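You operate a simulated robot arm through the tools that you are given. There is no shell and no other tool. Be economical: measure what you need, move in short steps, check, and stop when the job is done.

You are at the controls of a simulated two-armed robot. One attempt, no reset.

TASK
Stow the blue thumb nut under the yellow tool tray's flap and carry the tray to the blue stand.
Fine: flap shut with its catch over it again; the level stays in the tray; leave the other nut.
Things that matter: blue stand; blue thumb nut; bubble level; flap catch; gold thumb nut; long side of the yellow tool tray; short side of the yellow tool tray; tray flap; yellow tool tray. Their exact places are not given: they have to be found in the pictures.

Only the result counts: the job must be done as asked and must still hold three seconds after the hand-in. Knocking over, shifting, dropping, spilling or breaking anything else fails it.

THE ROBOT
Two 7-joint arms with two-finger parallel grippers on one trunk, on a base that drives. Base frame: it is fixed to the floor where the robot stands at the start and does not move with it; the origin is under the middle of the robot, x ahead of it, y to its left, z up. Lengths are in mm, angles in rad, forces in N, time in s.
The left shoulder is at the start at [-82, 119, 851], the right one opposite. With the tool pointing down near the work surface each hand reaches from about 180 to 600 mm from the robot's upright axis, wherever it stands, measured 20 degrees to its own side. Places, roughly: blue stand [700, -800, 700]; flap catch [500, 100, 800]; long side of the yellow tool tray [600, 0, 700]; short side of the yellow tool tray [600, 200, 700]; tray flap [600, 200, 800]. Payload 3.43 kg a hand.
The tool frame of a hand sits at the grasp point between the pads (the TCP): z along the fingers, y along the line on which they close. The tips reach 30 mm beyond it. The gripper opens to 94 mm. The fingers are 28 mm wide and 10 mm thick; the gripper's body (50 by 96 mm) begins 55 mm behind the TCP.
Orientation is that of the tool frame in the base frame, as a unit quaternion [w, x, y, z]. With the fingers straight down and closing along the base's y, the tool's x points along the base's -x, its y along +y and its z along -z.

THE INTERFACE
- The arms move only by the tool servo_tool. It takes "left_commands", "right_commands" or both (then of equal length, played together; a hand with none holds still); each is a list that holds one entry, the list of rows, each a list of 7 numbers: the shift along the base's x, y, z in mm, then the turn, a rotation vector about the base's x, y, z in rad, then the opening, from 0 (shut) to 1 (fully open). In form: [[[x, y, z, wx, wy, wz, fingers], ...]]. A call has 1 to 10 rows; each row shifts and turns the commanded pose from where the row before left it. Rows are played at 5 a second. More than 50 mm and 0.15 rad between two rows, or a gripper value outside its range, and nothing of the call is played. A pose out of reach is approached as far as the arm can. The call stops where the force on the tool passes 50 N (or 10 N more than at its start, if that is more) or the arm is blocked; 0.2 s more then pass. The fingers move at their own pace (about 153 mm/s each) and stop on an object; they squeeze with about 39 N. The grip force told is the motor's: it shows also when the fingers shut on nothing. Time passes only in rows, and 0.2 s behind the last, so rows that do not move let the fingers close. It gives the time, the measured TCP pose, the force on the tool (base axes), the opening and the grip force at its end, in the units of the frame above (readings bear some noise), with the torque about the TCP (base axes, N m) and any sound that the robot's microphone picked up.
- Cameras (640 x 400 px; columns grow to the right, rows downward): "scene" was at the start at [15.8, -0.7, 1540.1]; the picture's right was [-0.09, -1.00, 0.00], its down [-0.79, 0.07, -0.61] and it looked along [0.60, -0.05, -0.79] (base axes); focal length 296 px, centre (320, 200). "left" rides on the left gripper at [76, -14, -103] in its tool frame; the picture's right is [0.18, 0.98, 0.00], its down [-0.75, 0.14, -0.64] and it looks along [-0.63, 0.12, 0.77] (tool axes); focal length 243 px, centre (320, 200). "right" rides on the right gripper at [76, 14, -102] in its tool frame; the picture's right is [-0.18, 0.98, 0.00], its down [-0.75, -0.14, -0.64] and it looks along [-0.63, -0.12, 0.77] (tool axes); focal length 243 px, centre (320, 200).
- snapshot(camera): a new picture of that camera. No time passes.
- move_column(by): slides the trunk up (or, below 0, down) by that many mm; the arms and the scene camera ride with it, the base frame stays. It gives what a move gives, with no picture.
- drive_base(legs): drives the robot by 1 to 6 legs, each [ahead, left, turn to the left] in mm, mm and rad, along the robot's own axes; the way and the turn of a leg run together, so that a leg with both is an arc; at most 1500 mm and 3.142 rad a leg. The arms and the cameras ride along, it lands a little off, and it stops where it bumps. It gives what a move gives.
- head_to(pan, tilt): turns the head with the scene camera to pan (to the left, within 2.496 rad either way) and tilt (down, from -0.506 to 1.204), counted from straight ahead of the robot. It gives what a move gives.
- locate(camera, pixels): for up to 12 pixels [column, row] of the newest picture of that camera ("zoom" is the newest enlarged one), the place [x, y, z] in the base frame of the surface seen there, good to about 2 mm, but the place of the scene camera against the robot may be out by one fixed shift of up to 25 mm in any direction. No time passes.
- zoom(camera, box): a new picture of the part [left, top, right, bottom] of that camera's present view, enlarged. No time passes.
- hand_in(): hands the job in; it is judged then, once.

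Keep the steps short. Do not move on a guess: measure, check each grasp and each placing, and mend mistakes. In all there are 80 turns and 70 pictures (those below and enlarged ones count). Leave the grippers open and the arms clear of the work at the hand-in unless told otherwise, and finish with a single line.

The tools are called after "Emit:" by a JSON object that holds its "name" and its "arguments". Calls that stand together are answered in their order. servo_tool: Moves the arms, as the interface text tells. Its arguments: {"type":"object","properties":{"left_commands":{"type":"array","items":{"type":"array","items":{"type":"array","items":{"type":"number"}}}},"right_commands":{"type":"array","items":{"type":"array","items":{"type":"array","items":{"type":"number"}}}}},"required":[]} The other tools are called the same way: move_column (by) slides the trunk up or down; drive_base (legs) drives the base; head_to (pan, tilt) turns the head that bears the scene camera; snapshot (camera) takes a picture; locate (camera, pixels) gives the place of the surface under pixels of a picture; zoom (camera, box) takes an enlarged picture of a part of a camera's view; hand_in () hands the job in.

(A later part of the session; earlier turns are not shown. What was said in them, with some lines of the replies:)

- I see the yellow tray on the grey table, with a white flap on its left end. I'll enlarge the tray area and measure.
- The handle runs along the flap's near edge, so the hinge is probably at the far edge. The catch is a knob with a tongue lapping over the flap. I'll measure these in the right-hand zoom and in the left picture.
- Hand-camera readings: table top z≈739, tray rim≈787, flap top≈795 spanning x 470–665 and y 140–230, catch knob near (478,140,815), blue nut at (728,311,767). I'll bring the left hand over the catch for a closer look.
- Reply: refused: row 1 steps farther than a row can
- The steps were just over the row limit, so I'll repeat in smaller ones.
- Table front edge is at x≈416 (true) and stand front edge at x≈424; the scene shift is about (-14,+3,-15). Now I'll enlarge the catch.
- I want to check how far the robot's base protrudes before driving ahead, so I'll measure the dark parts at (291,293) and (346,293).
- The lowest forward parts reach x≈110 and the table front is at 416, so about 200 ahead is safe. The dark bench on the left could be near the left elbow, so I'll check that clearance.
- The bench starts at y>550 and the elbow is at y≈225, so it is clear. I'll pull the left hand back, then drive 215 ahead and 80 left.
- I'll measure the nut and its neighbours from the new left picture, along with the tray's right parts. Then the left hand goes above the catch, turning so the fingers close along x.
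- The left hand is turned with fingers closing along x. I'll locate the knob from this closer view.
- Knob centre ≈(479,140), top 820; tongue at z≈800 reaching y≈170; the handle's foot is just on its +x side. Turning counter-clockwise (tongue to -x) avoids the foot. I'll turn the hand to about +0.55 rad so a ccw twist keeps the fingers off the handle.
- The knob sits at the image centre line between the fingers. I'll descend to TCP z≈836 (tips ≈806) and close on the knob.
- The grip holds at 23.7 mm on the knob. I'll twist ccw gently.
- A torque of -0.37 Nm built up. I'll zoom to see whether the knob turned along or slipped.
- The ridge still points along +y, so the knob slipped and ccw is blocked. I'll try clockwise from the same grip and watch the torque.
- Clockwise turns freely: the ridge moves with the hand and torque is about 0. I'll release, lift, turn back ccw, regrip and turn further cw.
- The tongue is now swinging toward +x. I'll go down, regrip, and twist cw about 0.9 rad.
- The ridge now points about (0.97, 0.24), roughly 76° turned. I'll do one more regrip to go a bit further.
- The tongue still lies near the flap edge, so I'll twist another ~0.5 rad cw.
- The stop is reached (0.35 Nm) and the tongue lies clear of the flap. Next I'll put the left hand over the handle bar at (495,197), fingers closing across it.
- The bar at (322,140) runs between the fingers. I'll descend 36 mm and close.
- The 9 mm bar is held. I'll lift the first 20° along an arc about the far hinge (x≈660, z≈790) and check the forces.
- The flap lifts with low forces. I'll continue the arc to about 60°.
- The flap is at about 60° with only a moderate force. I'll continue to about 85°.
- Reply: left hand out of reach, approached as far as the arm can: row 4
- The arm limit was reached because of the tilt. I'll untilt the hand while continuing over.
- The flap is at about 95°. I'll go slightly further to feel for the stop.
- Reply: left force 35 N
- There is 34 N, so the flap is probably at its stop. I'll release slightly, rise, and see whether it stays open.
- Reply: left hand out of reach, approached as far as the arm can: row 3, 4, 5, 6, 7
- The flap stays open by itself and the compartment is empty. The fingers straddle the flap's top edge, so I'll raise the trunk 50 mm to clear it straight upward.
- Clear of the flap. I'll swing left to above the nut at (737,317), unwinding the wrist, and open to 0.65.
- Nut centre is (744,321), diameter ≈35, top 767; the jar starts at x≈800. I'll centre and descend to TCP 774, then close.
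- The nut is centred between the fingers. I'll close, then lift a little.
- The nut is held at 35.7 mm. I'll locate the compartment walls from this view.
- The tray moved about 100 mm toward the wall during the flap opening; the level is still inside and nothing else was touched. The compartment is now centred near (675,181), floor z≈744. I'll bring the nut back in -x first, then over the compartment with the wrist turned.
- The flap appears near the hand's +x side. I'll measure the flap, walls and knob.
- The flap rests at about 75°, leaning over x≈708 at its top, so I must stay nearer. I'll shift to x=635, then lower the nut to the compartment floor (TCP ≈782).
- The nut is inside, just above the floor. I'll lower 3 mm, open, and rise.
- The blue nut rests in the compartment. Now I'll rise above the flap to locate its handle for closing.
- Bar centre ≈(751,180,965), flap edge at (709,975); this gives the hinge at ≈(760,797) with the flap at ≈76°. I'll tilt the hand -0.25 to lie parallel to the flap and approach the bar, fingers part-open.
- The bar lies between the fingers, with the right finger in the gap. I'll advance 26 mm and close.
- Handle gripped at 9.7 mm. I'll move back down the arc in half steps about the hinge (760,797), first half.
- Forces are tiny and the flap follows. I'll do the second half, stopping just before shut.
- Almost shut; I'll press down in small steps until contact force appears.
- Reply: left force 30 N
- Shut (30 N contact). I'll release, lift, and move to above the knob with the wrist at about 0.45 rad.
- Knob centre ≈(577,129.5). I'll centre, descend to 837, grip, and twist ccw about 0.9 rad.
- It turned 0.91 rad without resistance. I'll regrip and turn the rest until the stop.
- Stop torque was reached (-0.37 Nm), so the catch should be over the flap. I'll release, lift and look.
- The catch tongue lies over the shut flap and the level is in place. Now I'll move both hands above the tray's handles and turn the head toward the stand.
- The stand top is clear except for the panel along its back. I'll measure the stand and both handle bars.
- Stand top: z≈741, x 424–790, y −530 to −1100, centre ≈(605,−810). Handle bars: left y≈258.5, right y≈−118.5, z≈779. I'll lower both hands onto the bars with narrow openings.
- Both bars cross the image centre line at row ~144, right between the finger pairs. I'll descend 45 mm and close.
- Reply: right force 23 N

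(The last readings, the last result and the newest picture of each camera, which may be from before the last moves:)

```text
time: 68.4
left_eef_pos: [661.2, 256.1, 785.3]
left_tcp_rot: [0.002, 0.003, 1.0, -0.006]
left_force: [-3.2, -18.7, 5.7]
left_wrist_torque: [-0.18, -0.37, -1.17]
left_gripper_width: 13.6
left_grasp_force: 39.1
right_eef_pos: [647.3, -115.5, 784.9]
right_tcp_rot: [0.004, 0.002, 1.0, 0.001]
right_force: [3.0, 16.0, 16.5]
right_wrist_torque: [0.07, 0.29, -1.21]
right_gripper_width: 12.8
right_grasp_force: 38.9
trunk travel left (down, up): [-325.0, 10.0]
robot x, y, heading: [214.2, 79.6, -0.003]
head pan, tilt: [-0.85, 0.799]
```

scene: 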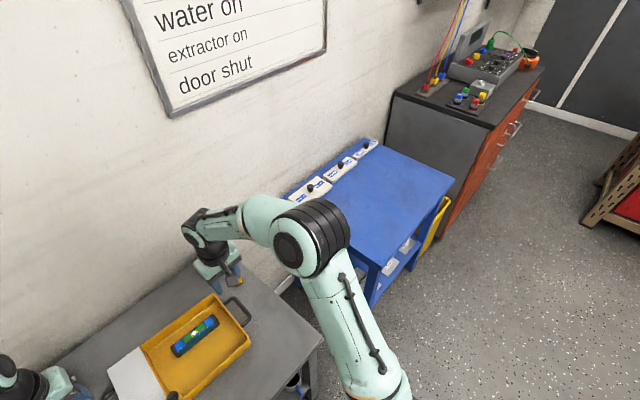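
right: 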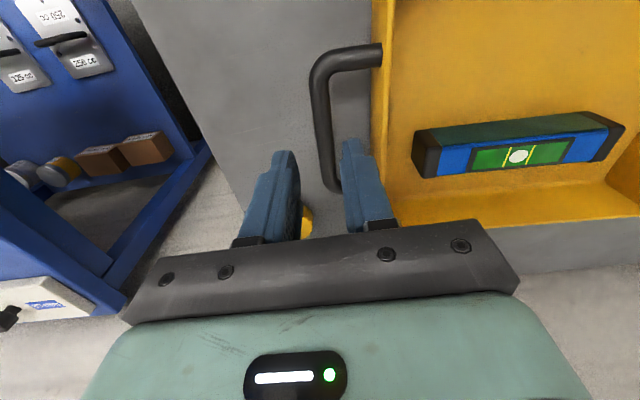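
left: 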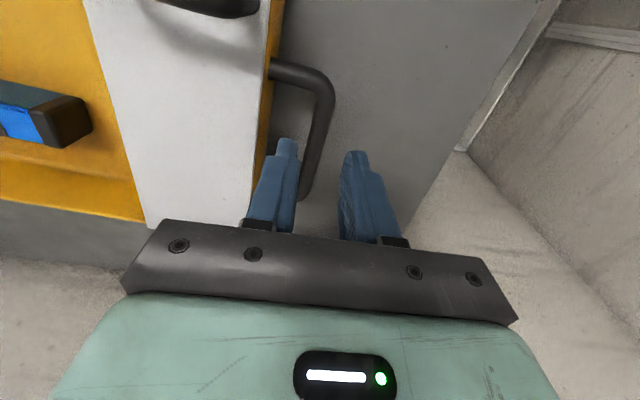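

Both bars are held, with a little inward pull and yaw mismatch. I'll relax it slightly, then lift 20 mm together.

Emit:
{"name": "servo_tool", "arguments": {"left_commands": [[[0, -2, 0, 0, 0, -0.04, 0], [0, 0, 10, 0, 0, 0, 0], [0, 0, 10, 0, 0, 0, 0]]], "right_commands": [[[0, 2, 0, 0, 0, -0.04, 0], [0, 0, 10, 0, 0, 0, 0], [0, 0, 10, 0, 0, 0, 0]]]}}

Emit:
{"name": "snapshot", "arguments": {"camera": "left"}}

```text
time: 69.2
left_eef_pos: [659.5, 255.3, 804.1]
left_tcp_rot: [-0.002, 0.021, 1.0, -0.006]
left_force: [-5.4, -15.0, -3.2]
left_wrist_torque: [-0.09, 0.34, -1.19]
left_gripper_width: 12.2
left_grasp_force: 38.4
right_eef_pos: [645.9, -114.2, 803.0]
right_tcp_rot: [0.0, 0.021, 1.0, 0.0]
right_force: [4.6, 16.0, -3.9]
right_wrist_torque: [0.07, -0.32, -0.52]
right_gripper_width: 11.8
right_grasp_force: 38.7
trunk travel left (down, up): [-325.0, 10.0]
robot x, y, heading: [213.2, 79.9, 0.001]
head pan, tilt: [-0.85, 0.799]
```

```text
13 pictures are left
```

left: 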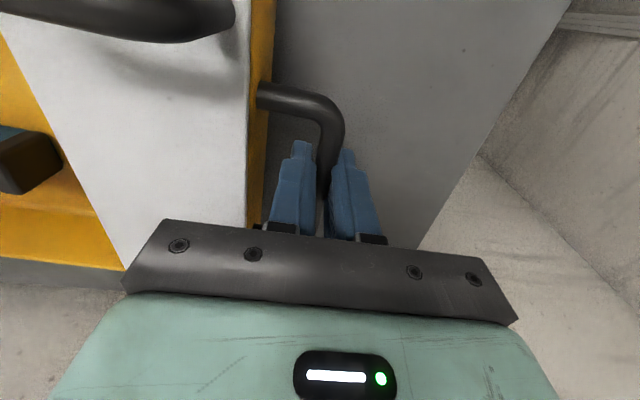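

Lifted; each hand carries about 3.5 N. I'll relax a bit more and lift another 60 mm.

Emit:
{"name": "servo_tool", "arguments": {"left_commands": [[[0, -1.5, 10, 0, 0, -0.03, 0], [0, 0, 15, 0, 0, 0, 0], [0, 0, 15, 0, 0, 0, 0], [0, 0, 20, 0, 0, 0, 0]]], "right_commands": [[[0, 1.5, 10, 0, 0, -0.03, 0], [0, 0, 15, 0, 0, 0, 0], [0, 0, 15, 0, 0, 0, 0], [0, 0, 20, 0, 0, 0, 0]]]}}

Emit:
{"name": "head_to", "arguments": {"pan": -0.2, "tilt": 1.1}}

Emit:
{"name": "snapshot", "arguments": {"camera": "scene"}}

```text
time: 70.2
left_eef_pos: [660.6, 255.3, 864.4]
left_tcp_rot: [0.001, 0.035, 0.999, -0.004]
left_force: [1.0, -4.8, -3.8]
left_wrist_torque: [-0.21, -0.96, -0.75]
left_gripper_width: 11.6
left_grasp_force: 38.8
right_eef_pos: [646.0, -114.9, 861.7]
right_tcp_rot: [-0.001, 0.036, 0.999, 0.0]
right_force: [-2.0, 4.7, -4.0]
right_wrist_torque: [0.04, 0.99, 1.22]
right_gripper_width: 11.9
right_grasp_force: 39.7
trunk travel left (down, up): [-325.0, 10.0]
robot x, y, heading: [217.4, 84.6, 0.001]
head pan, tilt: [-0.85, 0.799]
```

```text
time: 71.2
left_eef_pos: [661.2, 256.0, 864.3]
left_tcp_rot: [0.0, 0.034, 0.999, -0.004]
left_force: [0.5, 1.8, -2.9]
left_wrist_torque: [-0.05, -0.38, -0.6]
left_gripper_width: 11.4
left_grasp_force: 39.3
right_eef_pos: [646.3, -115.3, 862.1]
right_tcp_rot: [0.001, 0.036, 0.999, 0.0]
right_force: [-1.1, -0.3, -3.7]
right_wrist_torque: [-0.06, 0.46, 1.12]
right_gripper_width: 11.9
right_grasp_force: 39.3
trunk travel left (down, up): [-325.0, 10.0]
robot x, y, heading: [212.6, 76.4, -0.0]
head pan, tilt: [-0.201, 1.1]
```

```text
12 pictures are left
```

scene: 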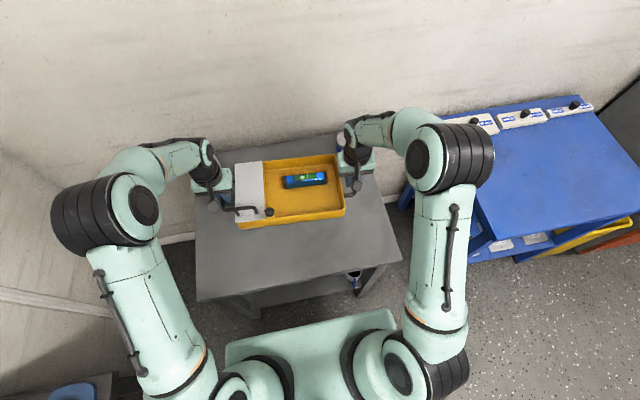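

Tray is level with the level inside. I'll drive back 150, right 880, then ahead 95.

Emit:
{"name": "drive_base", "arguments": {"legs": [[-150, 0, 0], [0, -440, 0], [0, -440, 0]]}}

Emit:
{"name": "snapshot", "arguments": {"camera": "scene"}}

```text
time: 80.6
left_eef_pos: [513.9, -618.6, 864.1]
left_tcp_rot: [0.001, 0.032, 0.999, -0.004]
left_force: [1.9, 16.0, -3.8]
left_wrist_torque: [0.15, 0.02, -0.69]
left_gripper_width: 11.7
left_grasp_force: 39.0
right_eef_pos: [501.0, -988.0, 862.9]
right_tcp_rot: [0.0, 0.033, 0.999, 0.0]
right_force: [-1.5, -16.2, -3.0]
right_wrist_torque: [-0.16, 0.01, 1.11]
right_gripper_width: 11.5
right_grasp_force: 39.5
trunk travel left (down, up): [-325.0, 10.0]
robot x, y, heading: [70.5, -795.6, 0.004]
head pan, tilt: [-0.201, 1.1]
```

```text
11 pictures are left
```

scene: 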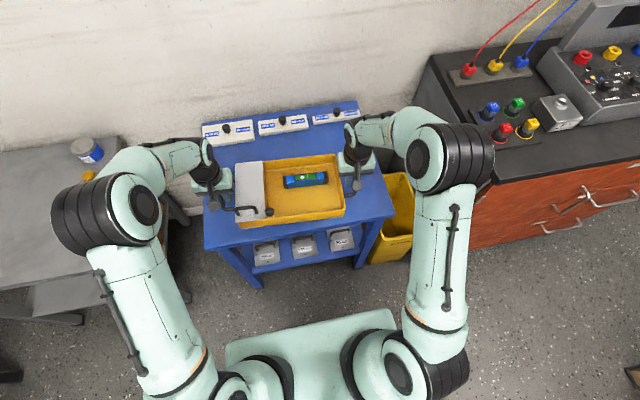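

The tray is over the stand, needing ~95 mm further ahead. I'll check the right arm's clearance from the cabinet and the stand edges first.

Emit:
{"name": "locate", "arguments": {"camera": "scene", "pixels": [[455, 155], [415, 120], [488, 110], [470, 70], [430, 60], [473, 200], [450, 240], [208, 245], [390, 215], [345, 213], [357, 120], [238, 228]]}}

```text
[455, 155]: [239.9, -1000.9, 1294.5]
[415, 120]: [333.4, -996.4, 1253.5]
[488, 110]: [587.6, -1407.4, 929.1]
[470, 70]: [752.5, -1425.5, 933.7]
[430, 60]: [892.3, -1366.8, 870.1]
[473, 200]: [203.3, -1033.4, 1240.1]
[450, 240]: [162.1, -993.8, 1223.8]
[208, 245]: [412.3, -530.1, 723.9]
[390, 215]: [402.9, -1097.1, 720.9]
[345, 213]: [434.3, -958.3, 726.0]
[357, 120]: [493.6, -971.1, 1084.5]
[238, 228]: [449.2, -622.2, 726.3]
```

All clear. Driving ahead 95.

Emit:
{"name": "drive_base", "arguments": {"legs": [[95, 0, 0]]}}

Emit:
{"name": "servo_tool", "arguments": {"left_commands": [[[0, 0, -20, 0, 0, 0, 0], [0, 0, -20, 0, 0, 0, 0], [0, 0, -15, 0, 0, 0, 0], [0, 0, -10, 0, 0, 0, 0]]], "right_commands": [[[0, 0, -20, 0, 0, 0, 0], [0, 0, -20, 0, 0, 0, 0], [0, 0, -15, 0, 0, 0, 0], [0, 0, -10, 0, 0, 0, 0]]]}}

Emit:
{"name": "snapshot", "arguments": {"camera": "scene"}}

```text
time: 81.7
left_eef_pos: [607.1, -617.0, 863.9]
left_tcp_rot: [0.0, 0.033, 0.999, -0.004]
left_force: [0.9, 1.1, -5.3]
left_wrist_torque: [0.0, -0.06, -0.72]
left_gripper_width: 11.7
left_grasp_force: 39.1
right_eef_pos: [594.5, -987.3, 861.9]
right_tcp_rot: [0.0, 0.032, 0.999, -0.001]
right_force: [-1.1, -1.2, -4.0]
right_wrist_torque: [0.01, 0.13, 1.08]
right_gripper_width: 11.7
right_grasp_force: 39.0
trunk travel left (down, up): [-325.0, 10.0]
robot x, y, heading: [161.7, -797.1, 0.002]
head pan, tilt: [-0.201, 1.1]
```

```text
time: 82.7
left_eef_pos: [608.6, -617.6, 799.2]
left_tcp_rot: [0.0, 0.032, 0.999, -0.003]
left_force: [0.2, 0.4, -4.4]
left_wrist_torque: [0.04, 0.05, -0.73]
left_gripper_width: 11.7
left_grasp_force: 39.1
right_eef_pos: [594.7, -987.8, 795.7]
right_tcp_rot: [0.0, 0.032, 0.999, -0.001]
right_force: [-0.1, 0.1, -3.6]
right_wrist_torque: [0.01, -0.04, 1.13]
right_gripper_width: 11.5
right_grasp_force: 38.7
trunk travel left (down, up): [-325.0, 10.0]
robot x, y, heading: [161.2, -795.6, 0.008]
head pan, tilt: [-0.201, 1.1]
```

```text
10 pictures are left
```

scene: 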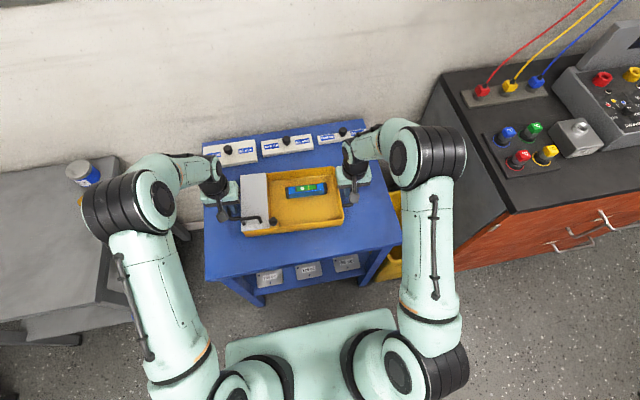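

The tray is well inside the stand, about 10 mm above it. I'll lower in small steps until contact.

Emit:
{"name": "servo_tool", "arguments": {"left_commands": [[[0, 0, -5, 0, 0, 0, 0], [0, 0, -4, 0, 0, 0, 0], [0, 0, -2, 0, 0, 0, 0], [0, 0, 0, 0, 0, 0, 0]]], "right_commands": [[[0, 0, -4, 0, 0, 0, 0], [0, 0, -3, 0, 0, 0, 0], [0, 0, -1, 0, 0, 0, 0], [0, 0, 0, 0, 0, 0, 0]]]}}

```text
time: 83.7
left_eef_pos: [607.5, -617.1, 788.6]
left_tcp_rot: [0.0, 0.032, 0.999, -0.003]
left_force: [1.5, 0.5, -4.3]
left_wrist_torque: [-0.08, -0.35, -0.67]
left_gripper_width: 11.3
left_grasp_force: 38.6
right_eef_pos: [595.0, -986.9, 788.4]
right_tcp_rot: [-0.001, 0.032, 0.999, -0.001]
right_force: [-1.5, -0.6, -4.6]
right_wrist_torque: [0.0, 0.37, 1.11]
right_gripper_width: 11.9
right_grasp_force: 39.6
trunk travel left (down, up): [-325.0, 10.0]
robot x, y, heading: [161.0, -798.5, 0.008]
head pan, tilt: [-0.201, 1.1]
```

Still hanging; I'll go a few more millimetres.

Emit:
{"name": "servo_tool", "arguments": {"left_commands": [[[0, 0, -1.5, 0, 0, 0, 0], [0, 0, -1.5, 0, 0, 0, 0], [0, 0, 0, 0, 0, 0, 0]]], "right_commands": [[[0, 0, -1.5, 0, 0, 0, 0], [0, 0, -1.5, 0, 0, 0, 0], [0, 0, 0, 0, 0, 0, 0]]]}}

```text
time: 84.5
left_eef_pos: [608.1, -617.4, 786.4]
left_tcp_rot: [0.001, 0.032, 0.999, -0.004]
left_force: [-1.5, 1.3, 7.0]
left_wrist_torque: [-0.01, -0.18, -0.75]
left_gripper_width: 11.5
left_grasp_force: 38.9
right_eef_pos: [596.0, -987.8, 786.5]
right_tcp_rot: [0.001, 0.032, 0.999, 0.0]
right_force: [-0.9, -0.6, -2.1]
right_wrist_torque: [0.0, -0.16, 1.13]
right_gripper_width: 11.5
right_grasp_force: 39.1
trunk travel left (down, up): [-325.0, 10.0]
robot x, y, heading: [160.0, -797.9, 0.003]
head pan, tilt: [-0.201, 1.1]
```

Left side touches; I'll lower the right 1.5 mm more, then open both to 0.3 and rise straight up.

Emit:
{"name": "servo_tool", "arguments": {"left_commands": [[[0, 0, 0, 0, 0, 0, 0], [0, 0, 0, 0, 0, 0, 0.3], [0, 0, 0, 0, 0, 0, 0.3], [0, 0, 20, 0, 0, 0, 0.3], [0, 0, 35, 0, 0, 0, 0.3], [0, 0, 45, 0, 0, 0, 0.6], [0, 0, 45, 0, 0, 0, 1]]], "right_commands": [[[0, 0, -1.5, 0, 0, 0, 0], [0, 0, 0, 0, 0, 0, 0.3], [0, 0, 0, 0, 0, 0, 0.3], [0, 0, 20, 0, 0, 0, 0.3], [0, 0, 35, 0, 0, 0, 0.3], [0, 0, 45, 0, 0, 0, 0.6], [0, 0, 45, 0, 0, 0, 1]]]}}

Emit:
{"name": "zoom", "arguments": {"camera": "scene", "box": [190, 110, 430, 310]}}

Emit:
{"name": "snapshot", "arguments": {"camera": "left"}}

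Emit:
{"name": "snapshot", "arguments": {"camera": "right"}}

```text
time: 86.1
left_eef_pos: [606.5, -615.8, 930.7]
left_tcp_rot: [0.0, 0.032, 0.999, -0.003]
left_force: [-0.5, -0.6, 0.2]
left_wrist_torque: [0.02, -0.02, 0.04]
left_gripper_width: 94.0
left_grasp_force: 0.1
right_eef_pos: [593.5, -988.0, 930.7]
right_tcp_rot: [-0.001, 0.033, 0.999, -0.001]
right_force: [0.1, 0.1, 0.1]
right_wrist_torque: [-0.01, 0.0, 0.02]
right_gripper_width: 94.1
right_grasp_force: 0.1
trunk travel left (down, up): [-325.0, 10.0]
robot x, y, heading: [161.3, -795.7, 0.01]
head pan, tilt: [-0.201, 1.1]
```

```text
2.00 times, centred on (310, 210) of scene
```

zoom: 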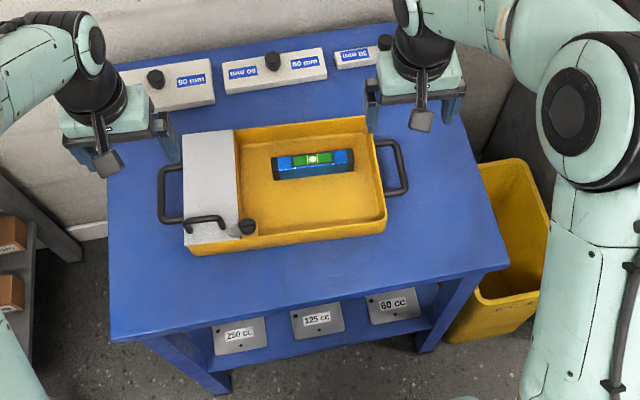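

```text
8 pictures are left
```

left: 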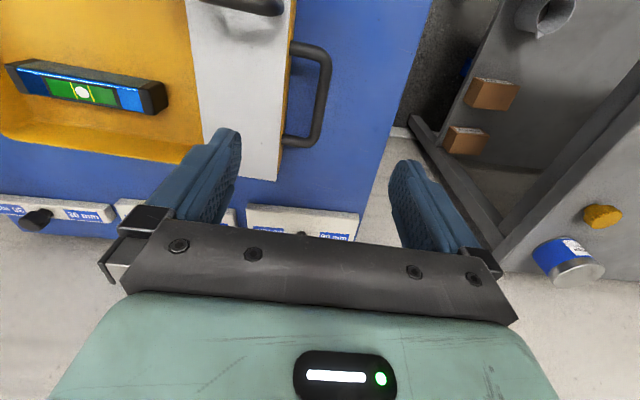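

```text
7 pictures are left
```

right: 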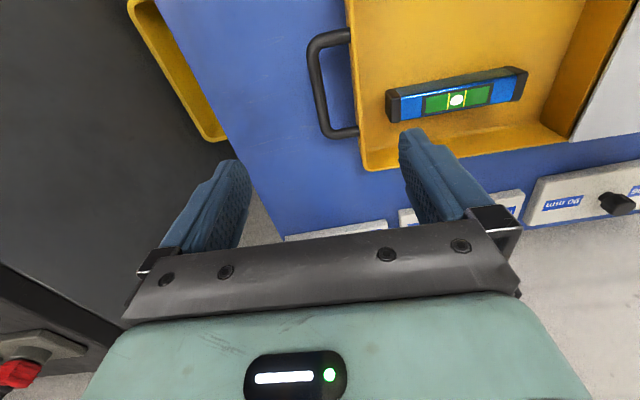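

The tray stands on the blue stand. I'll raise the hands further and check the catch once more.

Emit:
{"name": "servo_tool", "arguments": {"left_commands": [[[-15, 5, 40, 0, 0, 0, 1], [-15, 5, 40, 0, 0, 0, 1]]], "right_commands": [[[-15, -5, 40, 0, 0, 0, 1], [-15, -5, 40, 0, 0, 0, 1]]]}}

Emit:
{"name": "zoom", "arguments": {"camera": "scene", "box": [260, 160, 350, 250]}}

```text
time: 86.7
left_eef_pos: [576.1, -607.1, 1012.9]
left_tcp_rot: [0.0, 0.032, 0.999, -0.003]
left_force: [0.7, 0.4, 1.3]
left_wrist_torque: [0.01, -0.01, -0.01]
left_gripper_width: 94.0
left_grasp_force: 0.1
right_eef_pos: [562.6, -998.1, 1011.5]
right_tcp_rot: [0.0, 0.032, 0.999, -0.002]
right_force: [0.9, -0.3, -0.1]
right_wrist_torque: [0.02, -0.01, 0.01]
right_gripper_width: 94.0
right_grasp_force: 0.1
trunk travel left (down, up): [-325.0, 10.0]
robot x, y, heading: [161.3, -794.8, 0.003]
head pan, tilt: [-0.201, 1.1]
```

```text
4.44 times, centred on (305, 205) of scene
```

zoom: 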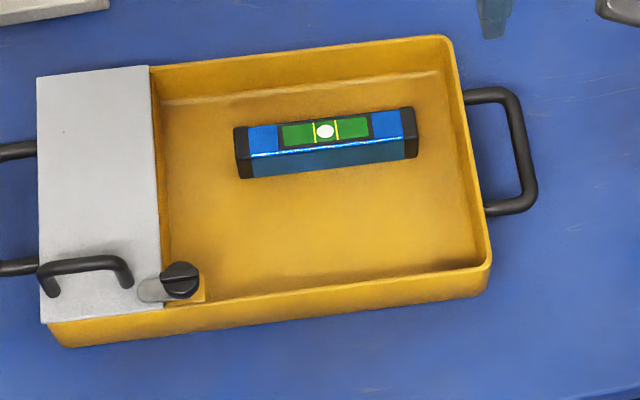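

The flap is shut with the catch tongue over it, the level is in the tray, and the hands are open and clear. Handing in.

Emit:
{"name": "hand_in", "arguments": {}}

```text
The job is handed in.
```

The blue nut is stowed under the shut, latched flap, and the tray is on the blue stand with the level still in it; the gold nut was left alone, and opening the flap slid the tray about 100 mm across the table without hitting anything.
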